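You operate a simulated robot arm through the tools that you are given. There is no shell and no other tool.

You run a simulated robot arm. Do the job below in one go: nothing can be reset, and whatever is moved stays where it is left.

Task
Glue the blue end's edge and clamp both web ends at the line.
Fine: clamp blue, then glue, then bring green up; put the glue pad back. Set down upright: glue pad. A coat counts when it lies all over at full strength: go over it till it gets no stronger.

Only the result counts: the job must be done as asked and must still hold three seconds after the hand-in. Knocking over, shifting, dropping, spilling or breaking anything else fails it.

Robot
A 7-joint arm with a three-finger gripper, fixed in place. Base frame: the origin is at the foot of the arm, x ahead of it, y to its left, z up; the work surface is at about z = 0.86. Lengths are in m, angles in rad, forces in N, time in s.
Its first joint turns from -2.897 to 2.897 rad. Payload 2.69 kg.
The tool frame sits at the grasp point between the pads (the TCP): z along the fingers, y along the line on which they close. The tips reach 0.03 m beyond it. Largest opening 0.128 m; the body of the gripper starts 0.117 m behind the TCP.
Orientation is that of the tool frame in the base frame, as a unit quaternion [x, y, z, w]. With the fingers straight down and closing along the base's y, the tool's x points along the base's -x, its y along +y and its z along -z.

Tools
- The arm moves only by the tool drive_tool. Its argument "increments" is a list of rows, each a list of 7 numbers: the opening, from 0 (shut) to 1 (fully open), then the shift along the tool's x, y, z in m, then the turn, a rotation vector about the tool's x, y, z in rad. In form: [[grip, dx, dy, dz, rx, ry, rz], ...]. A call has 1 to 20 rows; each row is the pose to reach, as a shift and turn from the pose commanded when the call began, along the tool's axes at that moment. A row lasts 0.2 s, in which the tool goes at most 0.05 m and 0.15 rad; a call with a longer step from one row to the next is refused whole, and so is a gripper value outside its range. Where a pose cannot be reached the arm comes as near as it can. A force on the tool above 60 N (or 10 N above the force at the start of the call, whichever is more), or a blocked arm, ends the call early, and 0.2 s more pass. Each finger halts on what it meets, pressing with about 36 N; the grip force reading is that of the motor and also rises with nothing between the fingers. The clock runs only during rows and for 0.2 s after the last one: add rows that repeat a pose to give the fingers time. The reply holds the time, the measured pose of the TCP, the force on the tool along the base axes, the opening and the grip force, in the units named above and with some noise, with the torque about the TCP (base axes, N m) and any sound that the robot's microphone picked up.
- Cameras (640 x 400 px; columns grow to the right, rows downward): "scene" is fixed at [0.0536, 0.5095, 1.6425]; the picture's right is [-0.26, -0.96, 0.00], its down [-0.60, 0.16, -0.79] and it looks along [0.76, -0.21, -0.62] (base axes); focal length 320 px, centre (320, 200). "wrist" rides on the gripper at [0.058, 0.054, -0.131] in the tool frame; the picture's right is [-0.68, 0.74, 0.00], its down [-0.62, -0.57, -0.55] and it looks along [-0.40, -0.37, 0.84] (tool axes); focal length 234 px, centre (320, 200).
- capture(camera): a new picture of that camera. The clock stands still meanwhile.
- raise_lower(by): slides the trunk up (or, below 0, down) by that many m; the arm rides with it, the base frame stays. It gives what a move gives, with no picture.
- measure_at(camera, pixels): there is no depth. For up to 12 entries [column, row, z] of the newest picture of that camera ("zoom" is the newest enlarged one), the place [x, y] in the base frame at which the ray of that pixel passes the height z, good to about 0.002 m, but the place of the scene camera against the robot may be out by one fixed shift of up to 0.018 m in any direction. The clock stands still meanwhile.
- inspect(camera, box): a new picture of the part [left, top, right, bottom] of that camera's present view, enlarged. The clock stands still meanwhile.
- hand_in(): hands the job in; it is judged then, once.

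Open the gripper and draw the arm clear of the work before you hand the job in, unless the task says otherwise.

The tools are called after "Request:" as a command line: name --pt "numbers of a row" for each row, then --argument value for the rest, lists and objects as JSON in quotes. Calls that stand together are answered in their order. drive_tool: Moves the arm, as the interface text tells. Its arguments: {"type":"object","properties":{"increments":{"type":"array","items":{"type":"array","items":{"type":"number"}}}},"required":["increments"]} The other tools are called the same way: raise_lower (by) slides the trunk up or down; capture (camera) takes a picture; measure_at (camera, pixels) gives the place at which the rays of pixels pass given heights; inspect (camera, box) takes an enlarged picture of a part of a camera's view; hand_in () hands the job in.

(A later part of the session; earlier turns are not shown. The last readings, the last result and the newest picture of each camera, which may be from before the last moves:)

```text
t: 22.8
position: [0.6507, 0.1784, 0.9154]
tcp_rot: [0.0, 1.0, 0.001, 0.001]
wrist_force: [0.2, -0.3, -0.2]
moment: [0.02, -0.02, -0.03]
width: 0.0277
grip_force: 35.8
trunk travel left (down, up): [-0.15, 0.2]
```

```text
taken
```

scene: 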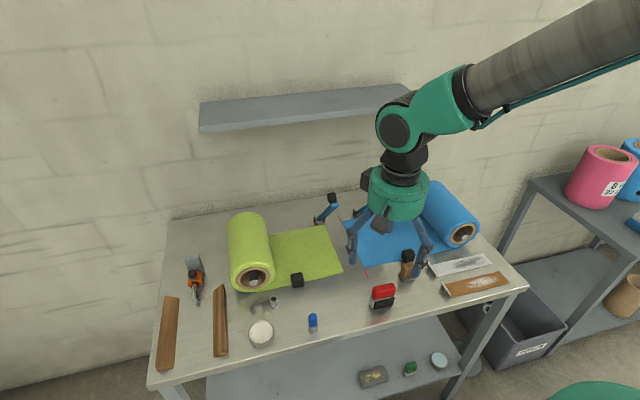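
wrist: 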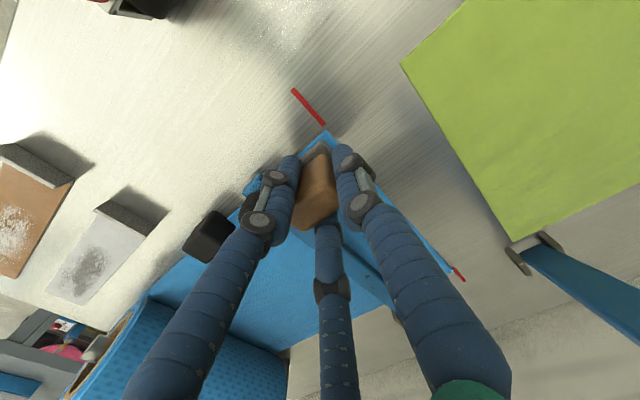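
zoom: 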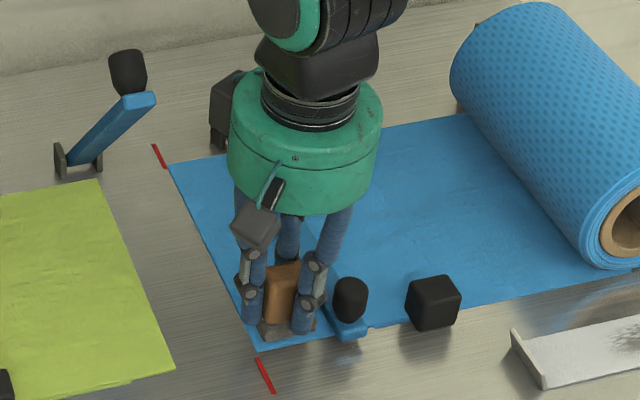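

No contact now. I go down in half-millimetre steps to get roughly 8–15 N.

Request:
drive_tool --pt "0 0 0 0.0005 0 0 0" --pt "0 0 0 0.001 0 0 0" --pt "0 0 0 0.0015 0 0 0"

Request:
drive_tool --pt "0 0 0 0.0005 0 0 0" --pt "0 0 0 0.001 0 0 0"

```text
t: 23.6
position: [0.6502, 0.1779, 0.9134]
tcp_rot: [0.0, 1.0, -0.001, 0.001]
wrist_force: [0.1, 0.3, -0.4]
moment: [0.01, 0.02, -0.01]
width: 0.0278
grip_force: 35.8
trunk travel left (down, up): [-0.15, 0.2]
```

```text
t: 24.1
position: [0.6499, 0.1784, 0.9105]
tcp_rot: [0.001, 1.0, 0.0, 0.002]
wrist_force: [-0.4, -0.3, -0.4]
moment: [0.0, 0.0, 0.02]
width: 0.0275
grip_force: 35.8
trunk travel left (down, up): [-0.15, 0.2]
```

Still no force; the pad likely slid a bit up in the grip. I keep descending gently.

Request:
drive_tool --pt "0 0 0 0.0007 0 0 0" --pt "0 0 0 0.0015 0 0 0"

Request:
drive_tool --pt "0 0 0 0.0005 0 0 0" --pt "0 0 0 0.001 0 0 0"

```text
t: 24.8
position: [0.6505, 0.1781, 0.9126]
tcp_rot: [-0.001, 1.0, 0.001, 0.001]
wrist_force: [-0.2, 0.7, 0.0]
moment: [-0.01, 0.0, -0.05]
width: 0.0278
grip_force: 36.2
trunk travel left (down, up): [-0.15, 0.2]
```

```text
t: 25.4
position: [0.6498, 0.178, 0.9117]
tcp_rot: [-0.001, 1.0, 0.0, 0.004]
wrist_force: [0.7, -1.9, 10.7]
moment: [-0.19, 0.1, 0.04]
width: 0.0279
grip_force: 36.1
trunk travel left (down, up): [-0.15, 0.2]
```

Contact at about 11 N. I stroke the pad along the edge in +x to x≈0.85.

Request:
drive_tool --pt "0 -0.015 0 0 0 0 0" --pt "0 -0.03 0 0 0 0 0" --pt "0 -0.045 0 0 0 0 0" --pt "0 -0.06 0 0 0 0 0" --pt "0 -0.075 0 0 0 0 0" --pt "0 -0.09 0 0 0 0 0" --pt "0 -0.105 0 0 0 0 0"

Request:
capture --camera "wrist"

Request:
inspect --camera "scene" --box '[330, 190, 430, 280]'

```text
t: 26.9
position: [0.7546, 0.1784, 0.9105]
tcp_rot: [0.0, 1.0, 0.001, 0.003]
wrist_force: [-0.2, 0.8, 5.9]
moment: [-0.06, 0.03, -0.02]
width: 0.0277
grip_force: 35.9
trunk travel left (down, up): [-0.15, 0.2]
```

```text
taken
```

wrist: 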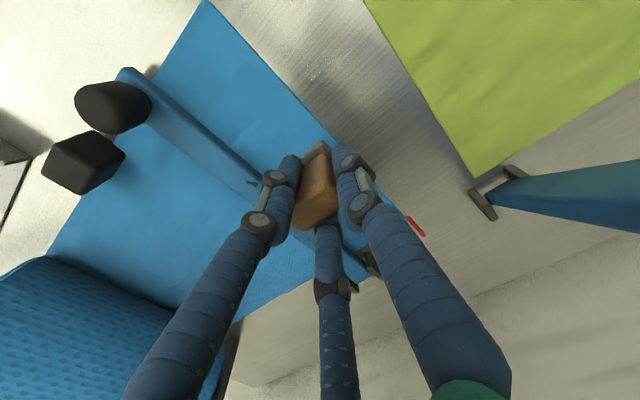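

```text
4.44 times, centred on (380, 235) of scene
```

zoom: 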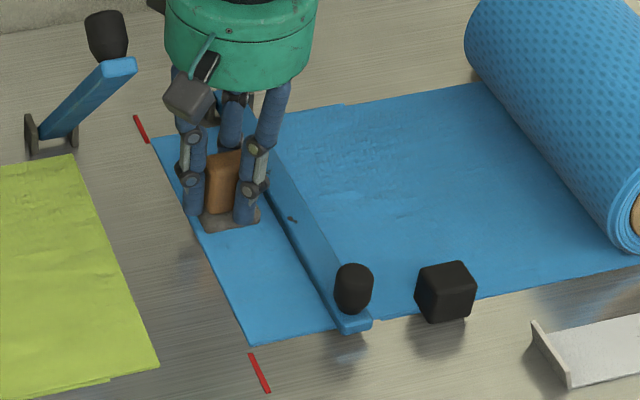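

No obvious coat yet on the stroked part; I enlarge the wrist view of the stroked strip (around (250,90)) to see.

Request:
inspect --camera "wrist" --box '[150, 0, 350, 160]'

Request:
inspect --camera "scene" --box '[360, 220, 410, 270]'

```text
2.50 times, centred on (250, 80) of wrist
```

zoom: 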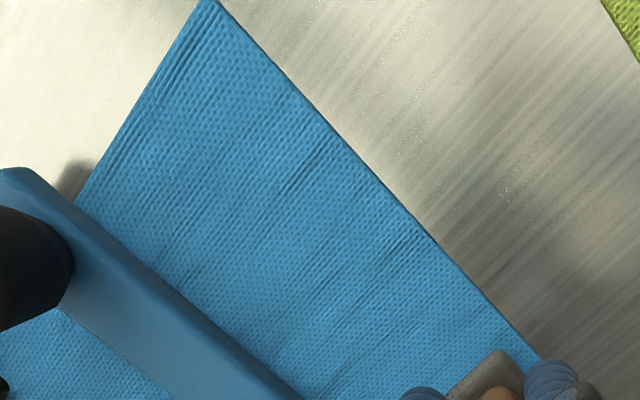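

```text
8.00 times, centred on (385, 245) of scene
```

zoom: 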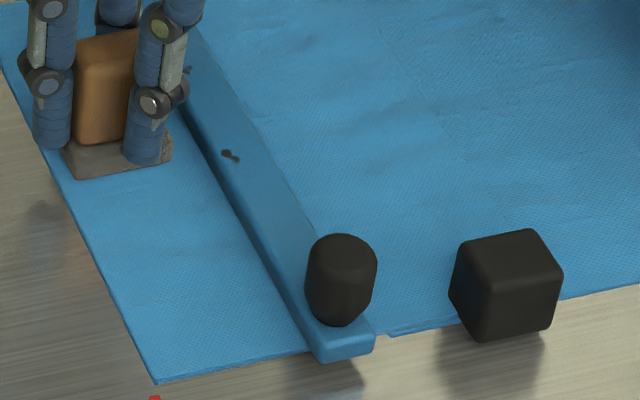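

Nothing visible after one light half-stroke. I finish the stroke to the far corner and come back, then look again.

Request:
drive_tool --pt "0 -0.015 0 0 0 0 0" --pt "0 -0.03 0 0 0 0 0" --pt "0 -0.045 0 0 0 0 0" --pt "0 -0.06 0 0 0 0 0" --pt "0 -0.075 0 0 0 0 0" --pt "0 -0.09 0 0 0 0 0" --pt "0 -0.096 0 0 0 0 0"

Request:
inspect --camera "wrist" --box '[150, 0, 350, 160]'

Request:
inspect --camera "scene" --box '[330, 190, 430, 280]'

```text
t: 28.6
position: [0.8514, 0.1785, 0.912]
tcp_rot: [0.001, 1.0, 0.0, 0.002]
wrist_force: [-2.0, 0.1, 4.7]
moment: [-0.03, 0.15, 0.01]
width: 0.0278
grip_force: 35.9
trunk travel left (down, up): [-0.15, 0.2]
```

```text
2.50 times, centred on (250, 80) of wrist
```

zoom: 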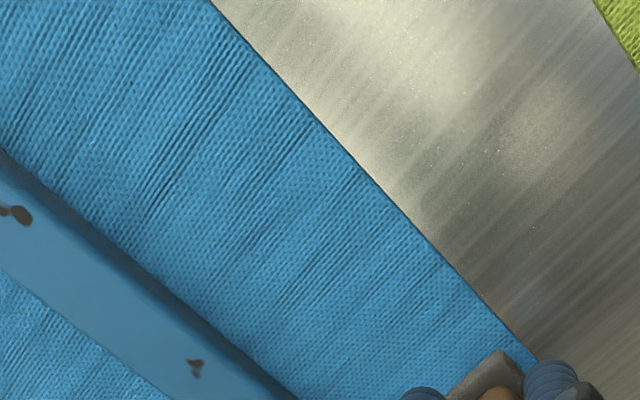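

```text
4.44 times, centred on (380, 235) of scene
```

zoom: 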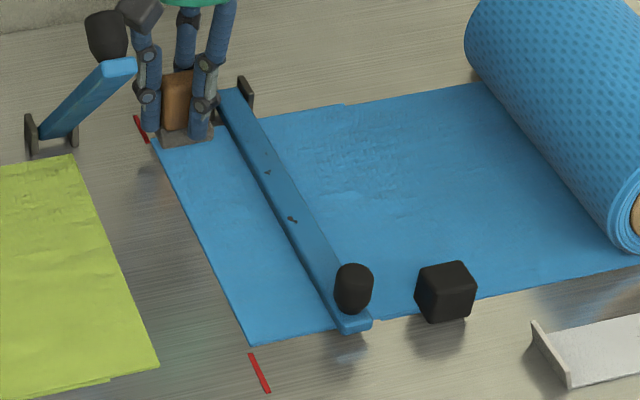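

Still no visible coat. I stroke back to the near end with a bit more pressure and compare again.

Request:
drive_tool --pt "0 0.0 0 0.001 0 0 0" --pt "0 0.015 0 0.001 0 0 0" --pt "0 0.03 0 0.001 0 0 0" --pt "0 0.045 0 0.001 0 0 0" --pt "0 0.06 0 0.001 0 0 0" --pt "0 0.075 0 0.001 0 0 0" --pt "0 0.09 0 0.001 0 0 0" --pt "0 0.105 0 0.001 0 0 0" --pt "0 0.12 0 0.001 0 0 0" --pt "0 0.135 0 0.001 0 0 0" --pt "0 0.15 0 0.001 0 0 0" --pt "0 0.165 0 0.001 0 0 0" --pt "0 0.18 0 0.001 0 0 0" --pt "0 0.195 0 0.001 0 0 0" --pt "0 0.201 0 0.001 0 0 0"

Request:
inspect --camera "scene" --box '[330, 190, 430, 280]'

Request:
capture --camera "wrist"

```text
t: 31.8
position: [0.6505, 0.1782, 0.9094]
tcp_rot: [0.001, 1.0, 0.001, 0.003]
wrist_force: [8.6, -0.1, 24.2]
moment: [-0.25, -0.18, 0.07]
width: 0.0276
grip_force: 36.2
trunk travel left (down, up): [-0.15, 0.2]
```

```text
4.44 times, centred on (380, 235) of scene
```

zoom: 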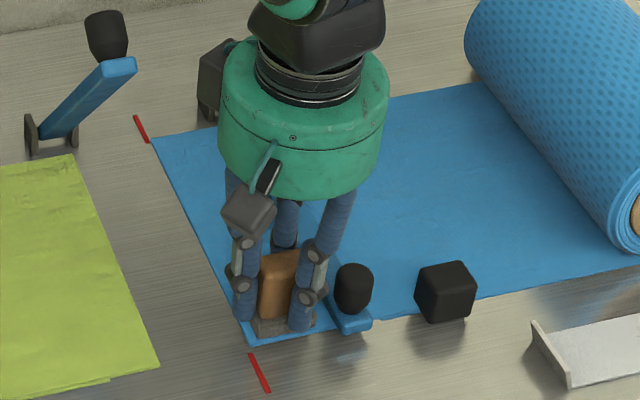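

```text
taken
```

wrist: 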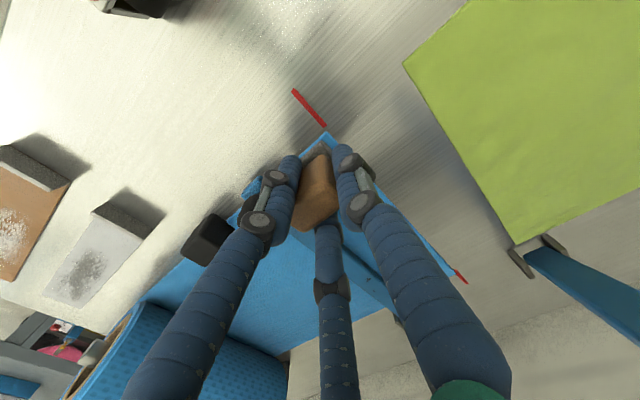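

Two strokes with up to 24 N left no visible coat. I lift clear to inspect the strip, then will tilt the pad to see its underside with the scene camera.

Request:
drive_tool --pt "0 0.0 0 -0.03 0 0 0" --pt "0 0.01 0 -0.075 0 0 0" --pt "0 0.025 0.01 -0.12 0 0 0" --pt "0 0.04 0.02 -0.165 0 0 0" --pt "0 0.055 0.03 -0.21 0 0 0" --pt "0 0.07 0.04 -0.255 0 0 0" --pt "0 0.085 0.05 -0.3 0 0 0" --pt "0 0.1 0.06 -0.34 0 0 0"

Request:
capture --camera "wrist"

Request:
inspect --camera "wrist" --box '[220, 100, 380, 220]'

Request:
inspect --camera "scene" --box '[330, 190, 410, 280]'

```text
t: 33.5
position: [0.5504, 0.2409, 1.2503]
tcp_rot: [0.001, 1.0, 0.0, 0.002]
wrist_force: [-0.1, -0.2, -0.7]
moment: [0.05, 0.0, 0.05]
width: 0.0275
grip_force: 36.2
trunk travel left (down, up): [-0.15, 0.2]
```

```text
taken
```

wrist: 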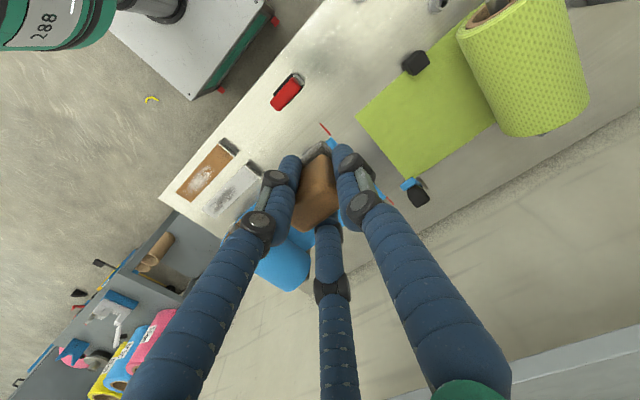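

```text
3.33 times, centred on (300, 160) of wrist
```

zoom: 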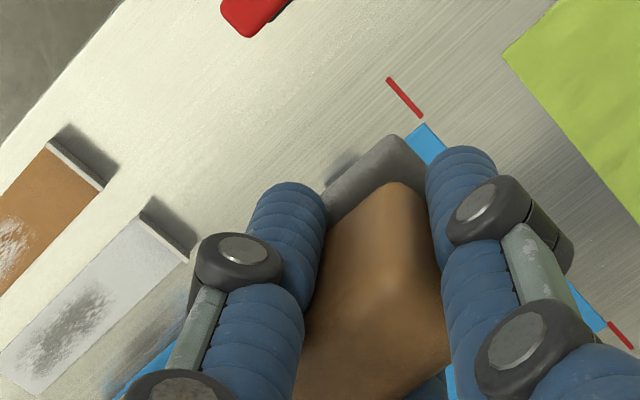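

```text
4.44 times, centred on (370, 235) of scene
```

zoom: 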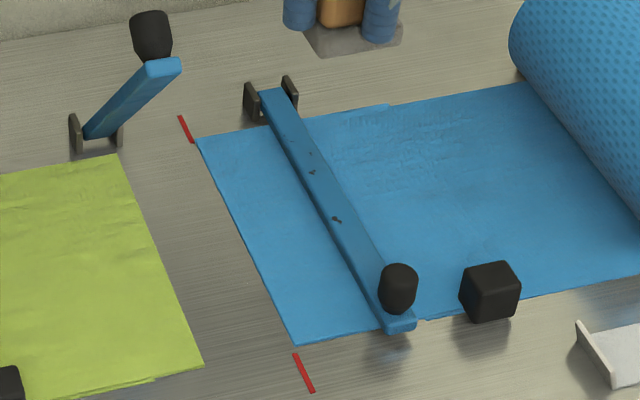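

The strip still looks plain blue. I now tilt the tool so the pad's underside faces the scene camera.

Request:
drive_tool --pt "0 0 0 -0.01 0 0.14 0" --pt "0 0 0 -0.02 0 0.28 0" --pt "0 0 0 -0.03 0 0.42 0" --pt "0 0 0 -0.04 0 0.56 0" --pt "0 0 0 -0.05 0 0.7 0" --pt "0 0 0 -0.06 0 0.84 0" --pt "0 0 0 -0.07 0 0.98 0" --pt "0 0 0 -0.08 0 1.1 0" --pt "0 0 0 -0.08 0 1.1 0"

Request:
capture --camera "scene"

Request:
capture --camera "wrist"

```text
t: 35.5
position: [0.5096, 0.2259, 1.2688]
tcp_rot: [0.0, 0.853, 0.001, -0.521]
wrist_force: [1.4, 0.7, -0.6]
moment: [0.0, 0.1, 0.06]
width: 0.0279
grip_force: 35.7
out of reach, approached as far as the arm can: row 7, 8, 9
trunk travel left (down, up): [-0.15, 0.2]
```

```text
taken
```

scene: 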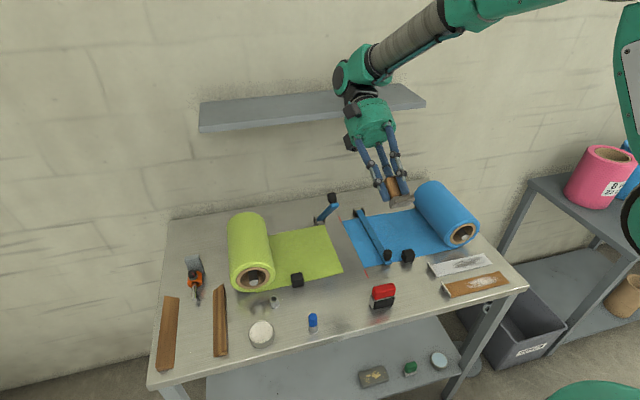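

```text
taken
```

wrist: 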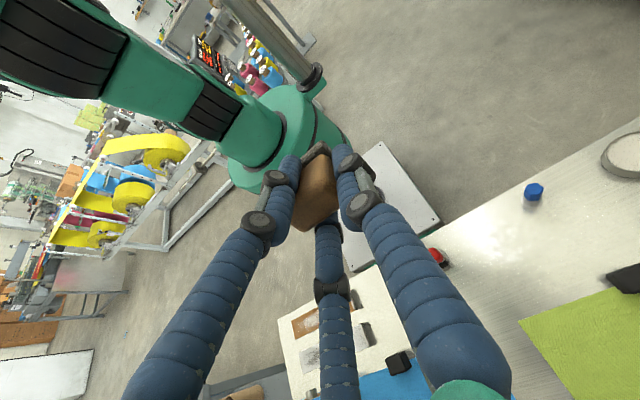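

The tool is tilted about 63°; I enlarge the scene view around the pad at (395,195) to see the underside.

Request:
inspect --camera "scene" --box '[370, 165, 430, 215]'

Request:
inspect --camera "scene" --box '[220, 280, 340, 370]'

Request:
inspect --camera "scene" --box '[410, 240, 520, 310]'

Request:
inspect --camera "scene" --box '[350, 340, 460, 400]'

```text
8.00 times, centred on (400, 190) of scene
```

zoom: 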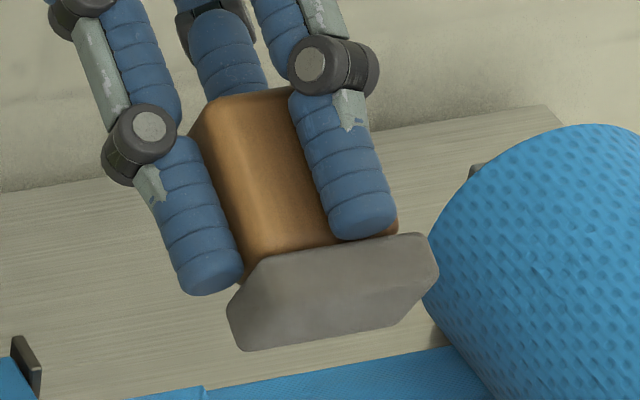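

```text
4.44 times, centred on (280, 325) of scene
```

zoom: 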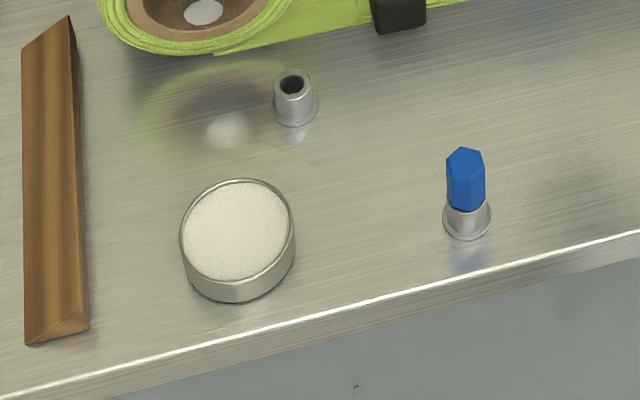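

```text
5.71 times, centred on (465, 275) of scene
```

zoom: 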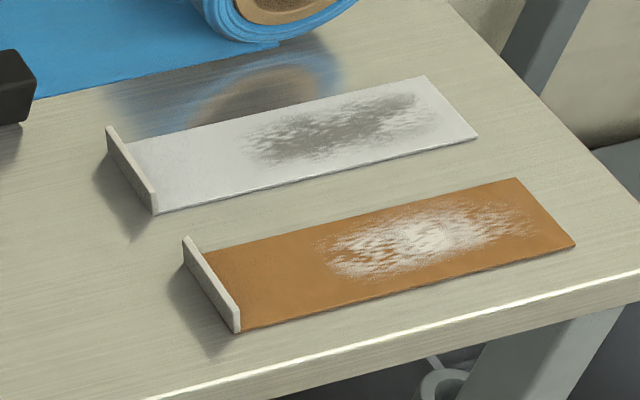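

```text
5.82 times, centred on (405, 370) of scene
```

zoom: 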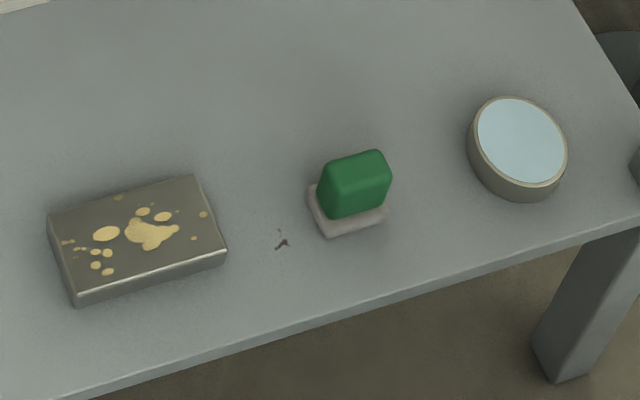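

Key finding: the felt is plain grey, so it carries no glue yet; the round tin at scene (262,333) holds white stuff and is just wide enough for the pad, i.e. a likely glue pot. I turn the tool back down to go and look at that tin closely.

Request:
drive_tool --pt "0 0 0 0 0 -0.14 0" --pt "0 0 0 0 0 -0.28 0" --pt "0 0 0 0 0 -0.42 0" --pt "0 0 0 0 0 -0.56 0" --pt "0 0 0 0 0 -0.7 0" --pt "0 0 0 0 0 -0.84 0" --pt "0 0 0 0 0 -0.98 0" --pt "0 0 0 0 0 -1.1 0" --pt "0 0 0 0 0 -1.1 0"

```text
t: 37.5
position: [0.5051, 0.2262, 1.2678]
tcp_rot: [0.001, 1.0, 0.0, 0.003]
wrist_force: [-0.9, -0.3, 0.1]
moment: [0.01, -0.04, 0.02]
width: 0.0276
grip_force: 35.9
trunk travel left (down, up): [-0.15, 0.2]
```

Tool is vertical again with the pad held. I move over toward the white tin for a close look.

Request:
drive_tool --pt "0 -0.003 0.034 0.026 0 0 0" --pt "0 -0.006 0.0685 0.052 0 0 0" --pt "0 -0.009 0.103 0.078 0 0 0" --pt "0 -0.012 0.137 0.104 0 0 0" --pt "0 -0.015 0.171 0.13 0 0 0" --pt "0 -0.019 0.2055 0.156 0 0 0" --pt "0 -0.022 0.24 0.182 0 0 0" --pt "0 -0.025 0.274 0.208 0 0 0"

Request:
capture --camera "wrist"

Request:
inspect --camera "wrist" --box '[260, 20, 420, 140]'

```text
t: 39.4
position: [0.5324, 0.501, 1.0592]
tcp_rot: [0.0, 1.0, 0.001, 0.002]
wrist_force: [0.0, -0.5, 0.2]
moment: [0.04, -0.02, -0.01]
width: 0.0278
grip_force: 35.4
trunk travel left (down, up): [-0.15, 0.2]
```

```text
taken
```

wrist: 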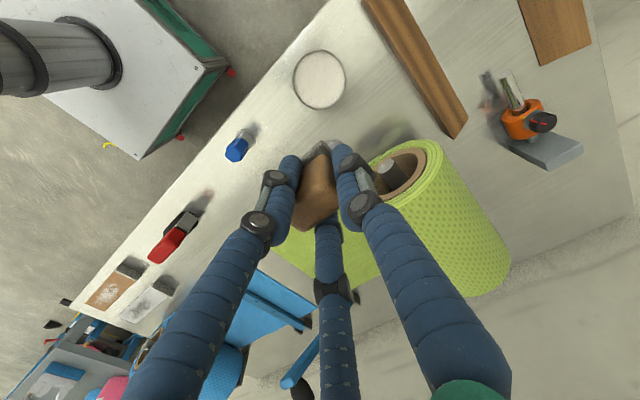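

```text
3.33 times, centred on (340, 80) of wrist
```

zoom: 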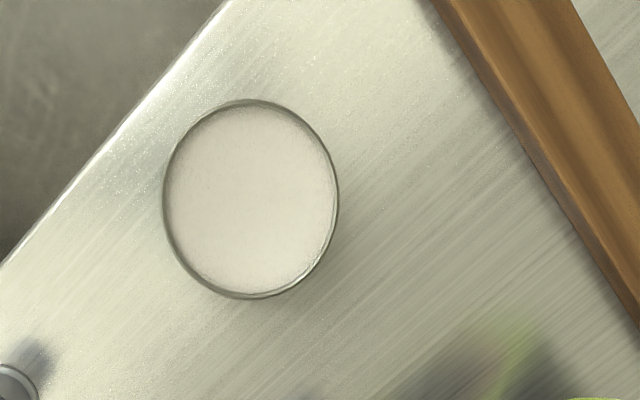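

The tin is an open one with a thin metal rim and smooth off-white fill. I measure its centre, size and likely height.

Request:
measure_at --camera "zoom" --pixels '[[163, 195, 0.88], [340, 195, 0.88], [255, 98, 0.88], [245, 298, 0.88], [252, 198, 0.88], [252, 198, 0.86], [252, 198, 0.9]]'

Request:
inspect --camera "scene" --box '[240, 310, 290, 360]'

```text
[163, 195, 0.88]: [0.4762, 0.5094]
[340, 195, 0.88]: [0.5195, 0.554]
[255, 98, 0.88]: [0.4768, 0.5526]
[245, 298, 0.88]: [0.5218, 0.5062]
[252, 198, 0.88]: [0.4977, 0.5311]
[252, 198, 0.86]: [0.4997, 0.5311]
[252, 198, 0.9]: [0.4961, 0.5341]
```

```text
8.00 times, centred on (265, 335) of scene
```

zoom: 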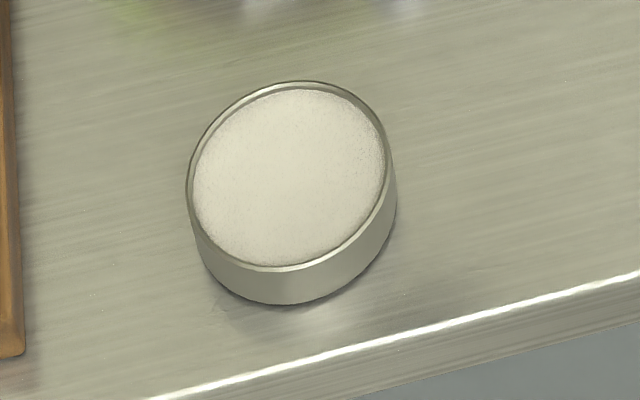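

The tin is 0.062 m across at (0.4985, 0.531), about 0.015–0.02 tall, and the pad (0.031×0.043) fits inside it. I bring the pad above its centre first.

Request:
drive_tool --pt "0 0.017 0.015 0.02 0 0 0" --pt "0 0.034 0.03 0.045 0 0 0" --pt "0 0.034 0.03 0.08 0 0 0" --pt "0 0.034 0.03 0.105 0 0 0" --pt "0 0.034 0.03 0.105 0 0 0"

Request:
capture --camera "wrist"

Request:
inspect --camera "scene" --box '[220, 270, 310, 360]'

```text
t: 40.5
position: [0.5002, 0.5306, 0.9545]
tcp_rot: [0.0, 1.0, 0.0, 0.001]
wrist_force: [0.3, 0.3, -1.3]
moment: [0.02, 0.03, -0.02]
width: 0.0276
grip_force: 35.5
trunk travel left (down, up): [-0.15, 0.2]
```

```text
taken
```

wrist: 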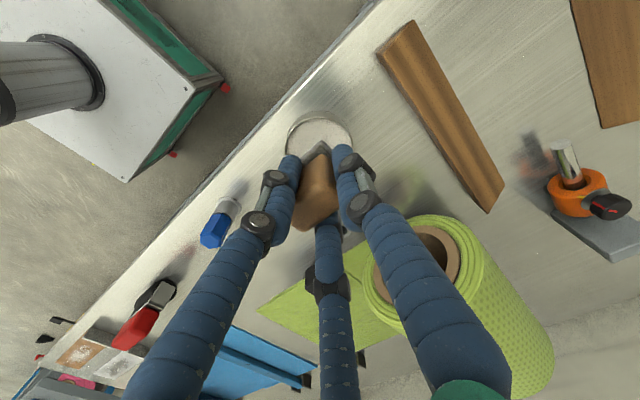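

```text
4.44 times, centred on (265, 315) of scene
```

zoom: 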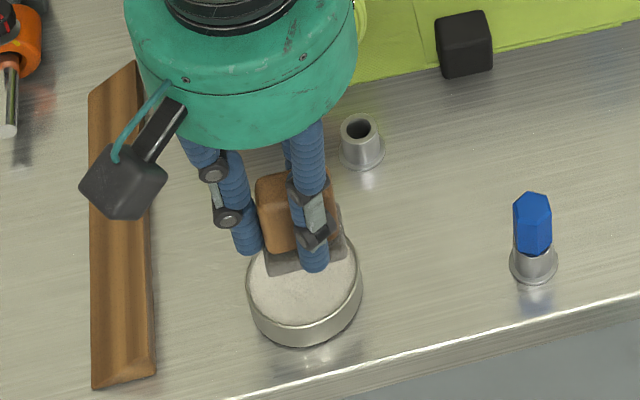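

The pad hangs centred over the tin. I lower it, then creep with small steps while watching the force.

Request:
drive_tool --pt "0 0.0015 0 0.01 0 0 0" --pt "0 0.0015 0 0.02 0 0 0" --pt "0 0.0015 0 0.02 0 0 0"

Request:
inspect --camera "scene" --box '[235, 290, 300, 355]'

Request:
drive_tool --pt "0 0 0 0.001 0 0 0" --pt "0 0 0 0.002 0 0 0"

Request:
drive_tool --pt "0 0 0 0.001 0 0 0" --pt "0 0 0 0.002 0 0 0"

```text
t: 41.4
position: [0.4951, 0.5307, 0.9338]
tcp_rot: [0.0, 1.0, -0.001, 0.002]
wrist_force: [0.7, 0.1, -0.3]
moment: [0.0, 0.03, -0.01]
width: 0.0276
grip_force: 36.4
trunk travel left (down, up): [-0.15, 0.2]
```

```text
6.15 times, centred on (268, 322) of scene
```

zoom: 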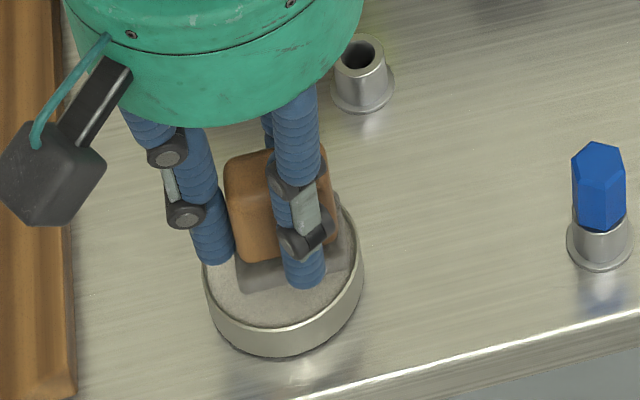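

```text
t: 42.0
position: [0.4974, 0.5318, 0.9335]
tcp_rot: [0.001, 1.0, 0.0, 0.002]
wrist_force: [-0.5, 0.5, -0.1]
moment: [0.04, -0.03, -0.04]
width: 0.0278
grip_force: 36.1
trunk travel left (down, up): [-0.15, 0.2]
```

```text
t: 42.5
position: [0.4964, 0.5308, 0.9297]
tcp_rot: [0.0, 1.0, 0.0, 0.003]
wrist_force: [-0.6, 0.6, -0.2]
moment: [-0.03, 0.02, -0.03]
width: 0.0277
grip_force: 36.5
trunk travel left (down, up): [-0.15, 0.2]
```

Still free at z≈0.930. I creep further.

Request:
drive_tool --pt "0 0 0 0.001 0 0 0" --pt "0 0 0 0.002 0 0 0"

Request:
drive_tool --pt "0 0 0 0.001 0 0 0" --pt "0 0 0 0.002 0 0 0"

Request:
drive_tool --pt "0 0 0 0.001 0 0 0" --pt "0 0 0 0.002 0 0 0"

Request:
inspect --camera "scene" --box '[235, 290, 300, 355]'

```text
t: 43.1
position: [0.498, 0.5311, 0.9288]
tcp_rot: [0.001, 1.0, 0.001, 0.002]
wrist_force: [-0.1, 0.5, -0.8]
moment: [-0.02, 0.01, -0.03]
width: 0.0278
grip_force: 36.1
trunk travel left (down, up): [-0.15, 0.2]
```

```text
t: 43.8
position: [0.4976, 0.5317, 0.9272]
tcp_rot: [0.001, 1.0, 0.001, 0.002]
wrist_force: [-0.3, -0.4, -0.7]
moment: [0.0, 0.01, -0.02]
width: 0.0277
grip_force: 35.9
trunk travel left (down, up): [-0.15, 0.2]
```

```text
t: 44.4
position: [0.4984, 0.5288, 0.9256]
tcp_rot: [0.001, 1.0, 0.0, 0.003]
wrist_force: [-1.4, -0.2, 5.0]
moment: [-0.03, 0.12, -0.02]
width: 0.0276
grip_force: 36.0
trunk travel left (down, up): [-0.15, 0.2]
```

```text
6.15 times, centred on (268, 322) of scene
```

zoom: 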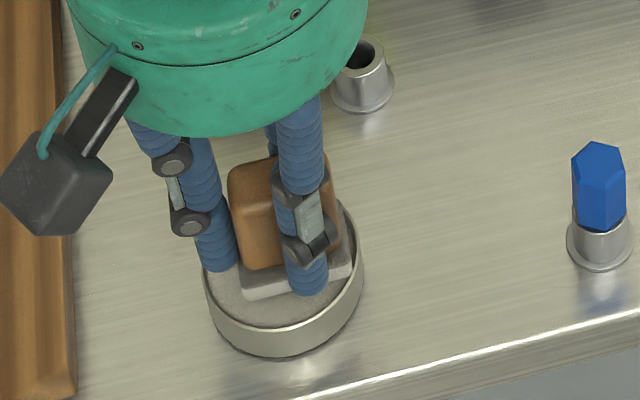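

Contact at 5 N and the felt rim changed from grey to off-white: the pad is taking up glue. I press 1 mm more, dwell, then lift and check.

Request:
drive_tool --pt "0 0 0 0.0005 0 0 0" --pt "0 0 0 0.001 0 0 0" --pt "0 0 0 0.001 0 0 0" --pt "0 0 0 0.001 0 0 0"

Request:
drive_tool --pt "0 0 0 -0.01 0 0 0" --pt "0 0 0 -0.03 0 0 0" --pt "0 0 0 -0.06 0 0 0" --pt "0 0 0 -0.09 0 0 0"

Request:
inspect --camera "scene" --box '[235, 250, 315, 355]'

Request:
capture --camera "wrist"

```text
t: 45.4
position: [0.4979, 0.532, 0.9246]
tcp_rot: [0.001, 1.0, 0.001, 0.003]
wrist_force: [4.0, -1.7, 17.4]
moment: [-0.27, -0.03, 0.05]
width: 0.0276
grip_force: 36.0
trunk travel left (down, up): [-0.15, 0.2]
```

```text
t: 46.4
position: [0.496, 0.5301, 1.0134]
tcp_rot: [0.001, 1.0, 0.001, 0.002]
wrist_force: [0.6, 0.2, -0.2]
moment: [0.03, 0.02, 0.04]
width: 0.0278
grip_force: 35.7
trunk travel left (down, up): [-0.15, 0.2]
```

```text
3.81 times, centred on (275, 302) of scene
```

zoom: 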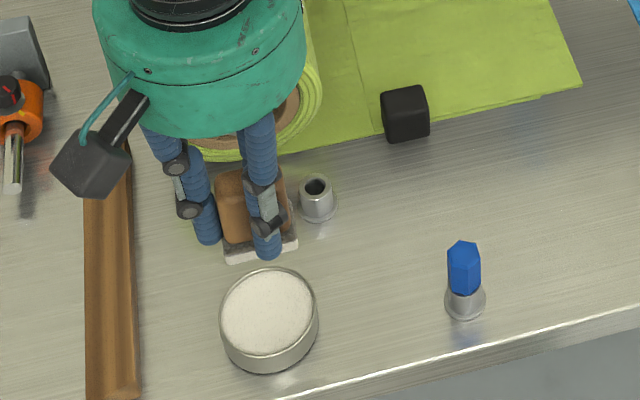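

```text
taken
```

wrist: 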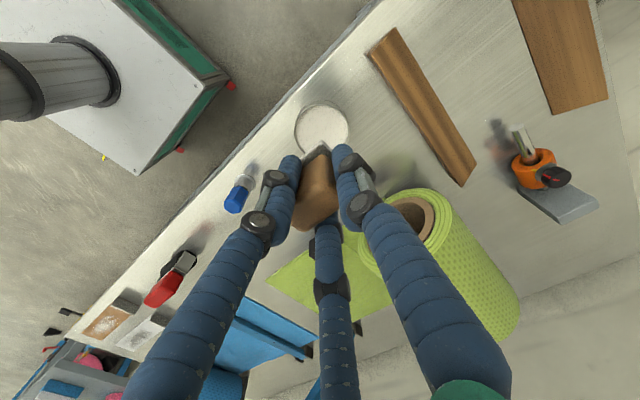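

The felt bottom is now white with glue, and the tin stayed put. I carry the loaded pad back over the blue near corner.

Request:
drive_tool --pt "0 -0.005 -0.03 -0.02 0 0 0" --pt "0 -0.012 -0.07 -0.03 0 0 0" --pt "0 -0.03 -0.11 -0.03 0 0 0" --pt "0 -0.05 -0.15 -0.03 0 0 0" --pt "0 -0.07 -0.19 -0.03 0 0 0" --pt "0 -0.09 -0.23 -0.03 0 0 0" --pt "0 -0.11 -0.27 -0.03 0 0 0" --pt "0 -0.13 -0.31 -0.02 0 0 0" --pt "0 -0.153 -0.3525 -0.01 0 0 0" --pt "0 -0.153 -0.3525 -0.01 0 0 0"

Request:
drive_tool --pt "0 0 0 0 0 0 0"

```text
t: 48.5
position: [0.6516, 0.1768, 1.0227]
tcp_rot: [0.0, 1.0, 0.0, 0.002]
wrist_force: [0.6, -0.8, -1.5]
moment: [0.05, 0.06, -0.01]
width: 0.0278
grip_force: 36.1
trunk travel left (down, up): [-0.15, 0.2]
```

```text
t: 49.0
position: [0.6504, 0.1771, 1.0236]
tcp_rot: [0.0, 1.0, 0.0, 0.002]
wrist_force: [0.5, 0.3, -0.8]
moment: [-0.03, -0.02, -0.01]
width: 0.0277
grip_force: 35.9
trunk travel left (down, up): [-0.15, 0.2]
```

At (0.651,0.177,1.023). I descend to just above the web, then creep into light contact.

Request:
drive_tool --pt "0 0 0.001 0.04 0 0 0" --pt "0 0 0.001 0.08 0 0 0" --pt "0 0 0.001 0.105 0 0 0" --pt "0 0 0.001 0.108 0 0 0" --pt "0 0 0.001 0.108 0 0 0"

Request:
drive_tool --pt "0 0 0 0.001 0 0 0" --pt "0 0 0 0.002 0 0 0"

Request:
drive_tool --pt "0 0 0 0.0007 0 0 0" --pt "0 0 0 0.0015 0 0 0"

```text
t: 50.1
position: [0.6518, 0.1787, 0.9183]
tcp_rot: [0.0, 1.0, 0.001, 0.002]
wrist_force: [-0.7, -1.1, -1.0]
moment: [0.0, 0.0, 0.02]
width: 0.0276
grip_force: 35.6
trunk travel left (down, up): [-0.15, 0.2]
```

```text
t: 50.8
position: [0.6512, 0.1789, 0.915]
tcp_rot: [-0.001, 1.0, 0.0, 0.002]
wrist_force: [-0.1, 0.1, 0.1]
moment: [0.0, 0.01, -0.02]
width: 0.0276
grip_force: 35.9
trunk travel left (down, up): [-0.15, 0.2]
```

```text
t: 51.4
position: [0.6514, 0.1783, 0.9128]
tcp_rot: [0.0, 1.0, 0.0, 0.002]
wrist_force: [0.7, -0.5, -0.5]
moment: [-0.02, 0.02, 0.0]
width: 0.0274
grip_force: 36.0
trunk travel left (down, up): [-0.15, 0.2]
```

No contact yet; continuing in sub-millimetre steps.

Request:
drive_tool --pt "0 0 0 0.0007 0 0 0" --pt "0 0 0 0.0015 0 0 0"

Request:
drive_tool --pt "0 0 0 0.0005 0 0 0" --pt "0 0 0 0.001 0 0 0"

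```text
t: 52.0
position: [0.6505, 0.1787, 0.9119]
tcp_rot: [0.0, 1.0, 0.0, 0.001]
wrist_force: [0.4, 0.2, -0.5]
moment: [-0.03, 0.03, -0.02]
width: 0.028
grip_force: 36.6
trunk travel left (down, up): [-0.15, 0.2]
```

```text
t: 52.5
position: [0.6511, 0.1794, 0.9115]
tcp_rot: [0.0, 1.0, 0.001, 0.003]
wrist_force: [-0.6, 0.4, 2.5]
moment: [0.06, 0.08, -0.03]
width: 0.0278
grip_force: 35.9
trunk travel left (down, up): [-0.15, 0.2]
```

Touching at 2.5 N. I press slightly more and stroke along the edge to the far end.

Request:
drive_tool --pt "0 0.002 0 0.001 0 0 0" --pt "0 0.002 0 0.001 0 0 0" --pt "0 -0.013 0 0.001 0 0 0" --pt "0 -0.028 0 0.001 0 0 0" --pt "0 -0.043 0 0.001 0 0 0" --pt "0 -0.058 0 0.001 0 0 0" --pt "0 -0.073 0 0.001 0 0 0" --pt "0 -0.088 0 0.001 0 0 0" --pt "0 -0.103 0 0.001 0 0 0"

Request:
inspect --camera "scene" --box '[330, 190, 430, 280]'

Request:
inspect --camera "wrist" --box '[150, 0, 350, 160]'

```text
t: 54.5
position: [0.7527, 0.1773, 0.9113]
tcp_rot: [0.0, 1.0, 0.001, 0.003]
wrist_force: [-5.4, 0.5, 20.7]
moment: [-0.16, 0.25, -0.02]
width: 0.0277
grip_force: 36.3
trunk travel left (down, up): [-0.15, 0.2]
```

```text
4.44 times, centred on (380, 235) of scene
```

zoom: 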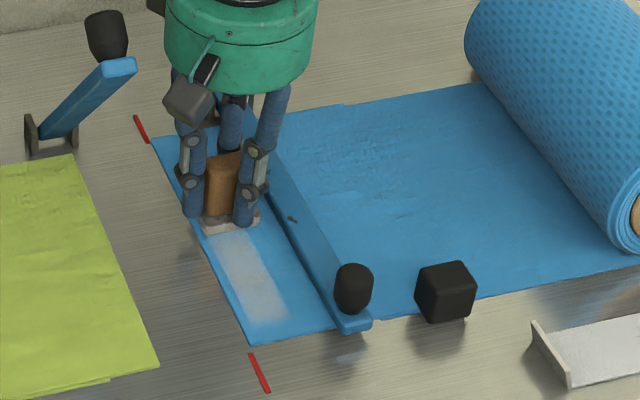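

```text
2.50 times, centred on (250, 80) of wrist
```

zoom: 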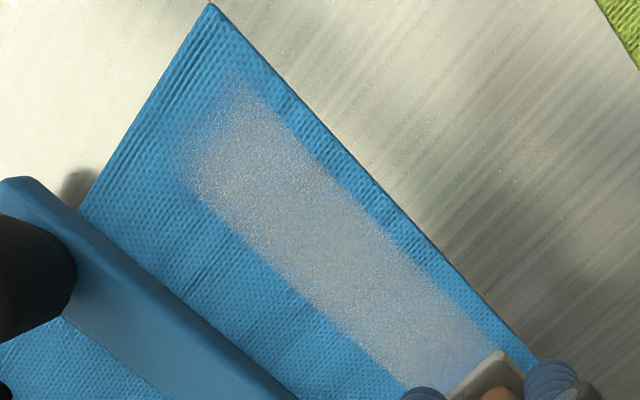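

A whitish coat appears now, but it leaves bare margins at the very edge and the near corner. I measure the coated band versus the web edge.

Request:
measure_at --camera "zoom" --pixels '[[210, 5, 0.862], [400, 205, 0.862], [540, 355, 0.862], [240, 85, 0.862], [370, 215, 0.862], [480, 325, 0.862], [180, 165, 0.862], [300, 290, 0.862], [400, 385, 0.862], [300, 400, 0.862]]'

```text
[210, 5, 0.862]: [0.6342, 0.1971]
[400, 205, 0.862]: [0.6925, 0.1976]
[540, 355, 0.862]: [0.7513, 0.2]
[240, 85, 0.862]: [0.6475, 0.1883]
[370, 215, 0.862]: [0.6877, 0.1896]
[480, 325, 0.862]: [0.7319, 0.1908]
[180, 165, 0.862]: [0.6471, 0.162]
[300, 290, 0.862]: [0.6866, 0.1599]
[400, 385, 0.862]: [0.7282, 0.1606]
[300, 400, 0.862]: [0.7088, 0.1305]
```

The coated band spans y≈0.161–0.190 (footprint ±0.0145 of the pad centre), so I must overshoot the ends and run a second lane nearer the edge. I finish this lane to the far end first.

Request:
drive_tool --pt "0 -0.015 0 -0.0005 0 0 0" --pt "0 -0.03 0 -0.0005 0 0 0" --pt "0 -0.045 0 -0.0005 0 0 0" --pt "0 -0.06 0 -0.0005 0 0 0" --pt "0 -0.075 0 -0.0005 0 0 0" --pt "0 -0.09 0 -0.0005 0 0 0" --pt "0 -0.1 0 -0.0005 0 0 0" --pt "0 -0.108 0 -0.0005 0 0 0" --pt "0 -0.108 0.006 -0.0005 0 0 0" --pt "0 -0.108 0.012 -0.0005 0 0 0"

Request:
inspect --camera "wrist" --box '[150, 0, 350, 160]'

Request:
inspect --camera "scene" --box '[330, 190, 430, 280]'

```text
t: 56.8
position: [0.8614, 0.1909, 0.9111]
tcp_rot: [0.0, 1.0, 0.001, 0.002]
wrist_force: [-0.7, -0.3, 5.0]
moment: [-0.11, 0.05, 0.01]
width: 0.0277
grip_force: 35.7
trunk travel left (down, up): [-0.15, 0.2]
```

```text
2.50 times, centred on (250, 80) of wrist
```

zoom: 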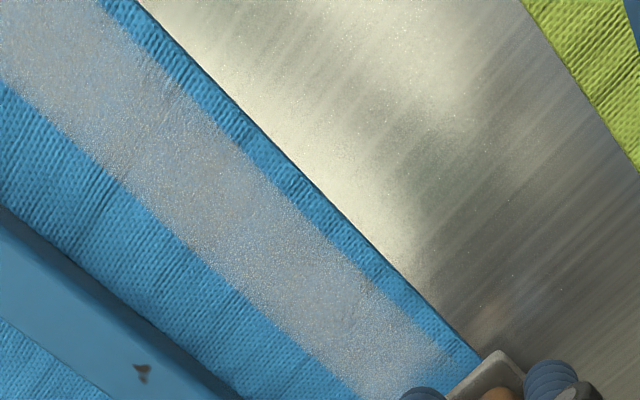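

```text
4.44 times, centred on (380, 235) of scene
```

zoom: 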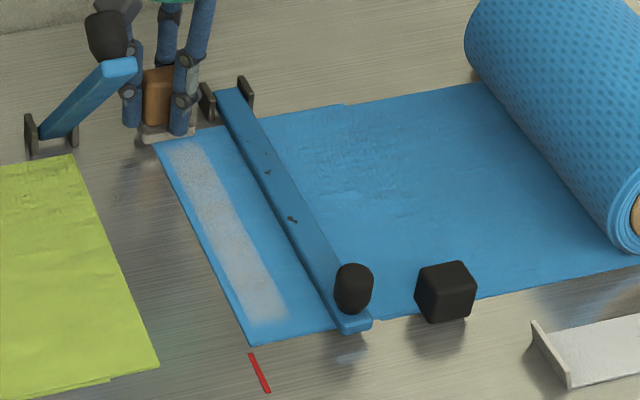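

Far end reached; now at the edge lane (y≈0.191). I stroke back along the edge to beyond the near corner.

Request:
drive_tool --pt "0 0.0 0 0.0005 0 0 0" --pt "0 0.015 0 0.0005 0 0 0" --pt "0 0.03 0 0.0005 0 0 0" --pt "0 0.045 0 0.0005 0 0 0" --pt "0 0.06 0 0.0005 0 0 0" --pt "0 0.075 0 0.0005 0 0 0" --pt "0 0.09 0 0.0005 0 0 0" --pt "0 0.105 0 0.0005 0 0 0" --pt "0 0.12 0 0.0005 0 0 0" --pt "0 0.135 0 0.0005 0 0 0" --pt "0 0.15 0 0.0005 0 0 0" --pt "0 0.165 0 0.0005 0 0 0" --pt "0 0.18 0 0.0005 0 0 0" --pt "0 0.195 0 0.0005 0 0 0" --pt "0 0.21 0 0.0005 0 0 0" --pt "0 0.22 0 0.0005 0 0 0" --pt "0 0.225 0 0.0005 0 0 0"

Request:
inspect --camera "scene" --box '[330, 190, 430, 280]'

Request:
capture --camera "wrist"

```text
t: 58.1
position: [0.8077, 0.1898, 0.9109]
tcp_rot: [0.003, 1.0, 0.002, 0.01]
wrist_force: [36.3, -0.9, -28.5]
moment: [-2.44, 1.68, -2.04]
width: 0.0277
grip_force: 36.1
trunk travel left (down, up): [-0.15, 0.2]
stopped in row 6: the force on the tool passed its limit at 85 N (the readings are from after the stop); the commanded pose is now the measured one
```

```text
4.44 times, centred on (380, 235) of scene
```

zoom: 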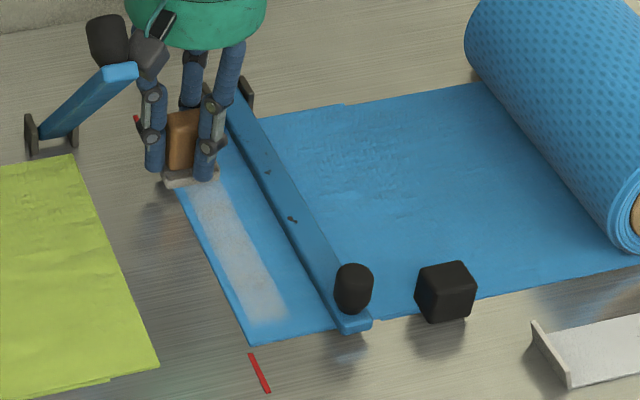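

```text
taken
```

wrist: 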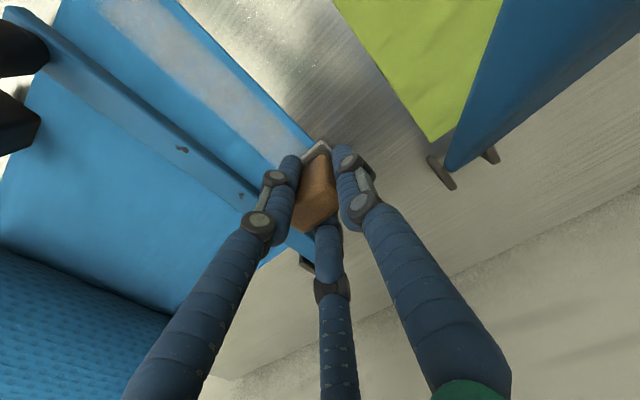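

The camera housing (at y≈0.245, x≈0.75) caught the raised green lever's knob. The lever appears unmoved; I back off in +x first, then lift straight up.

Request:
drive_tool --pt "0 -0.01 -0.002 -0.001 0 0 0" --pt "0 -0.025 -0.004 -0.002 0 0 0" --pt "0 -0.035 -0.008 -0.01 0 0 0" --pt "0 -0.035 -0.01 -0.05 0 0 0" --pt "0 -0.035 -0.01 -0.1 0 0 0" --pt "0 -0.035 -0.01 -0.15 0 0 0" --pt "0 -0.035 -0.01 -0.2 0 0 0"

Request:
inspect --camera "scene" --box '[310, 160, 430, 280]'

Request:
capture --camera "wrist"

```text
t: 59.6
position: [0.8291, 0.1802, 1.0771]
tcp_rot: [0.003, 1.0, -0.001, 0.002]
wrist_force: [-2.1, -0.1, -4.8]
moment: [0.04, -0.08, -0.01]
width: 0.0279
grip_force: 36.6
trunk travel left (down, up): [-0.15, 0.2]
stopped in row 7: the force on the tool passed its limit at 123 N (the readings are from after the stop); the commanded pose is now the measured one
```

```text
3.33 times, centred on (370, 220) of scene
```

zoom: 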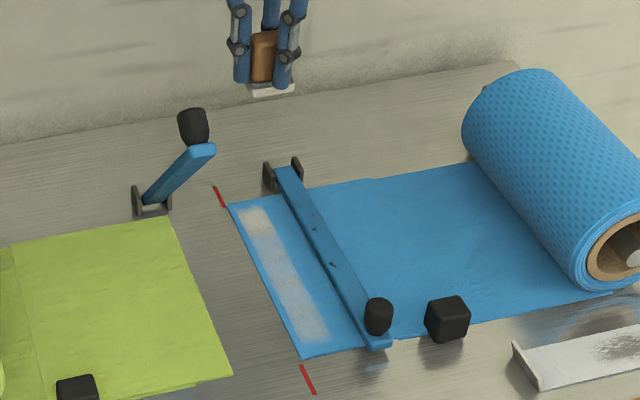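

```text
taken
```

wrist: 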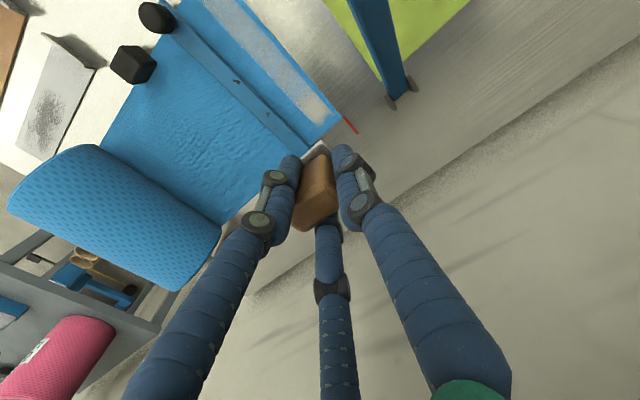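

The hand bumped something overhead (the wall shelf, 123 N stop), so I must not rise that far back. I lower slightly and come forward over the table, above the lever knobs.

Request:
drive_tool --pt "0 0.01 0 0.01 0 0 0" --pt "0 0.045 0 0.005 0 0 0" --pt "0 0.085 0 0.0 0 0 0" --pt "0 0.125 0 0.0 0 0 0" --pt "0 0.165 0 0.0 0 0 0" --pt "0 0.205 0 0.0 0 0 0" --pt "0 0.23 0 0.0 0 0 0"

Request:
capture --camera "scene"

Request:
inspect --camera "scene" --box '[330, 190, 430, 280]'

```text
t: 61.2
position: [0.5996, 0.1808, 1.0799]
tcp_rot: [0.003, 1.0, 0.0, 0.003]
wrist_force: [0.5, 0.0, 0.5]
moment: [0.01, 0.01, 0.01]
width: 0.0278
grip_force: 36.4
trunk travel left (down, up): [-0.15, 0.2]
```

```text
taken
```

scene: 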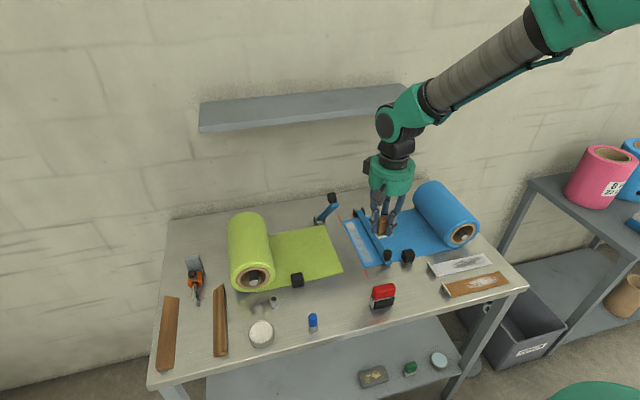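

```text
4.44 times, centred on (380, 235) of scene
```

zoom: 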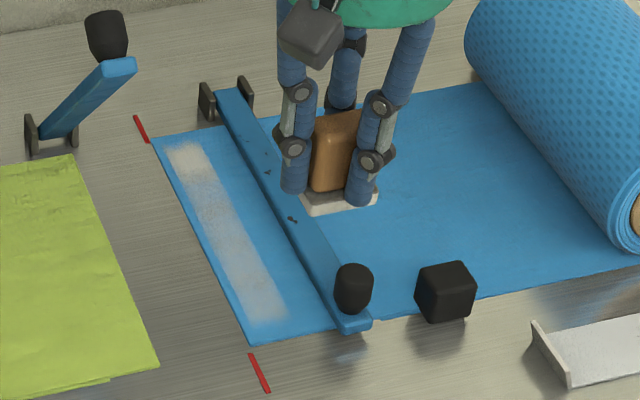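

Back in the open. I examine the coat closely with the wrist camera.

Request:
capture --camera "wrist"

Request:
inspect --camera "wrist" --box '[300, 110, 460, 270]'

Request:
inspect --camera "scene" --box '[358, 212, 398, 272]'

```text
taken
```

wrist: 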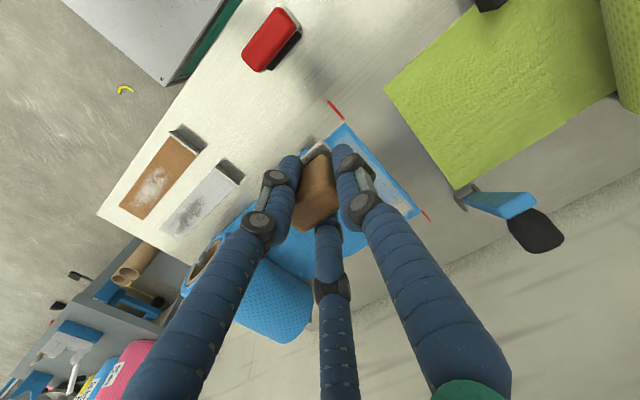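

```text
2.50 times, centred on (380, 190) of wrist
```

zoom: 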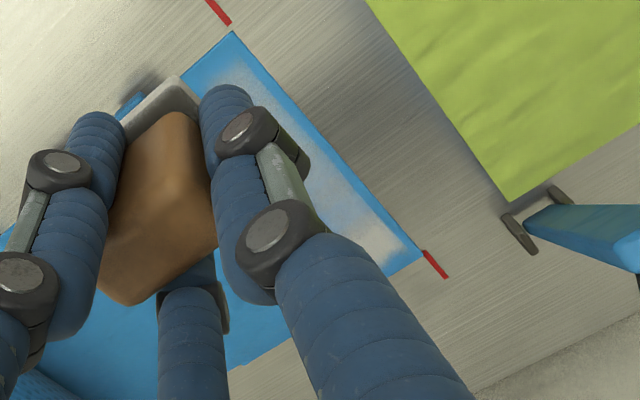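

```text
6.67 times, centred on (378, 242) of scene
```

zoom: 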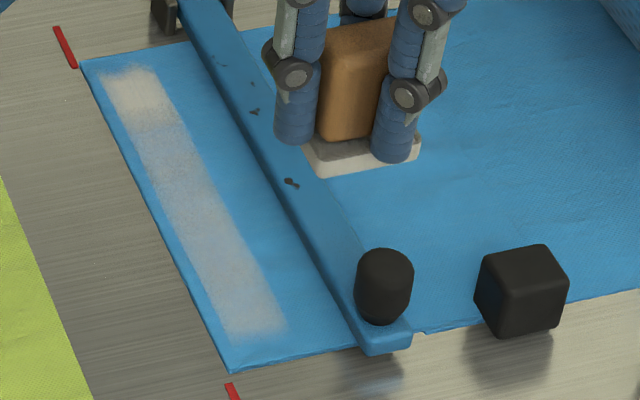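

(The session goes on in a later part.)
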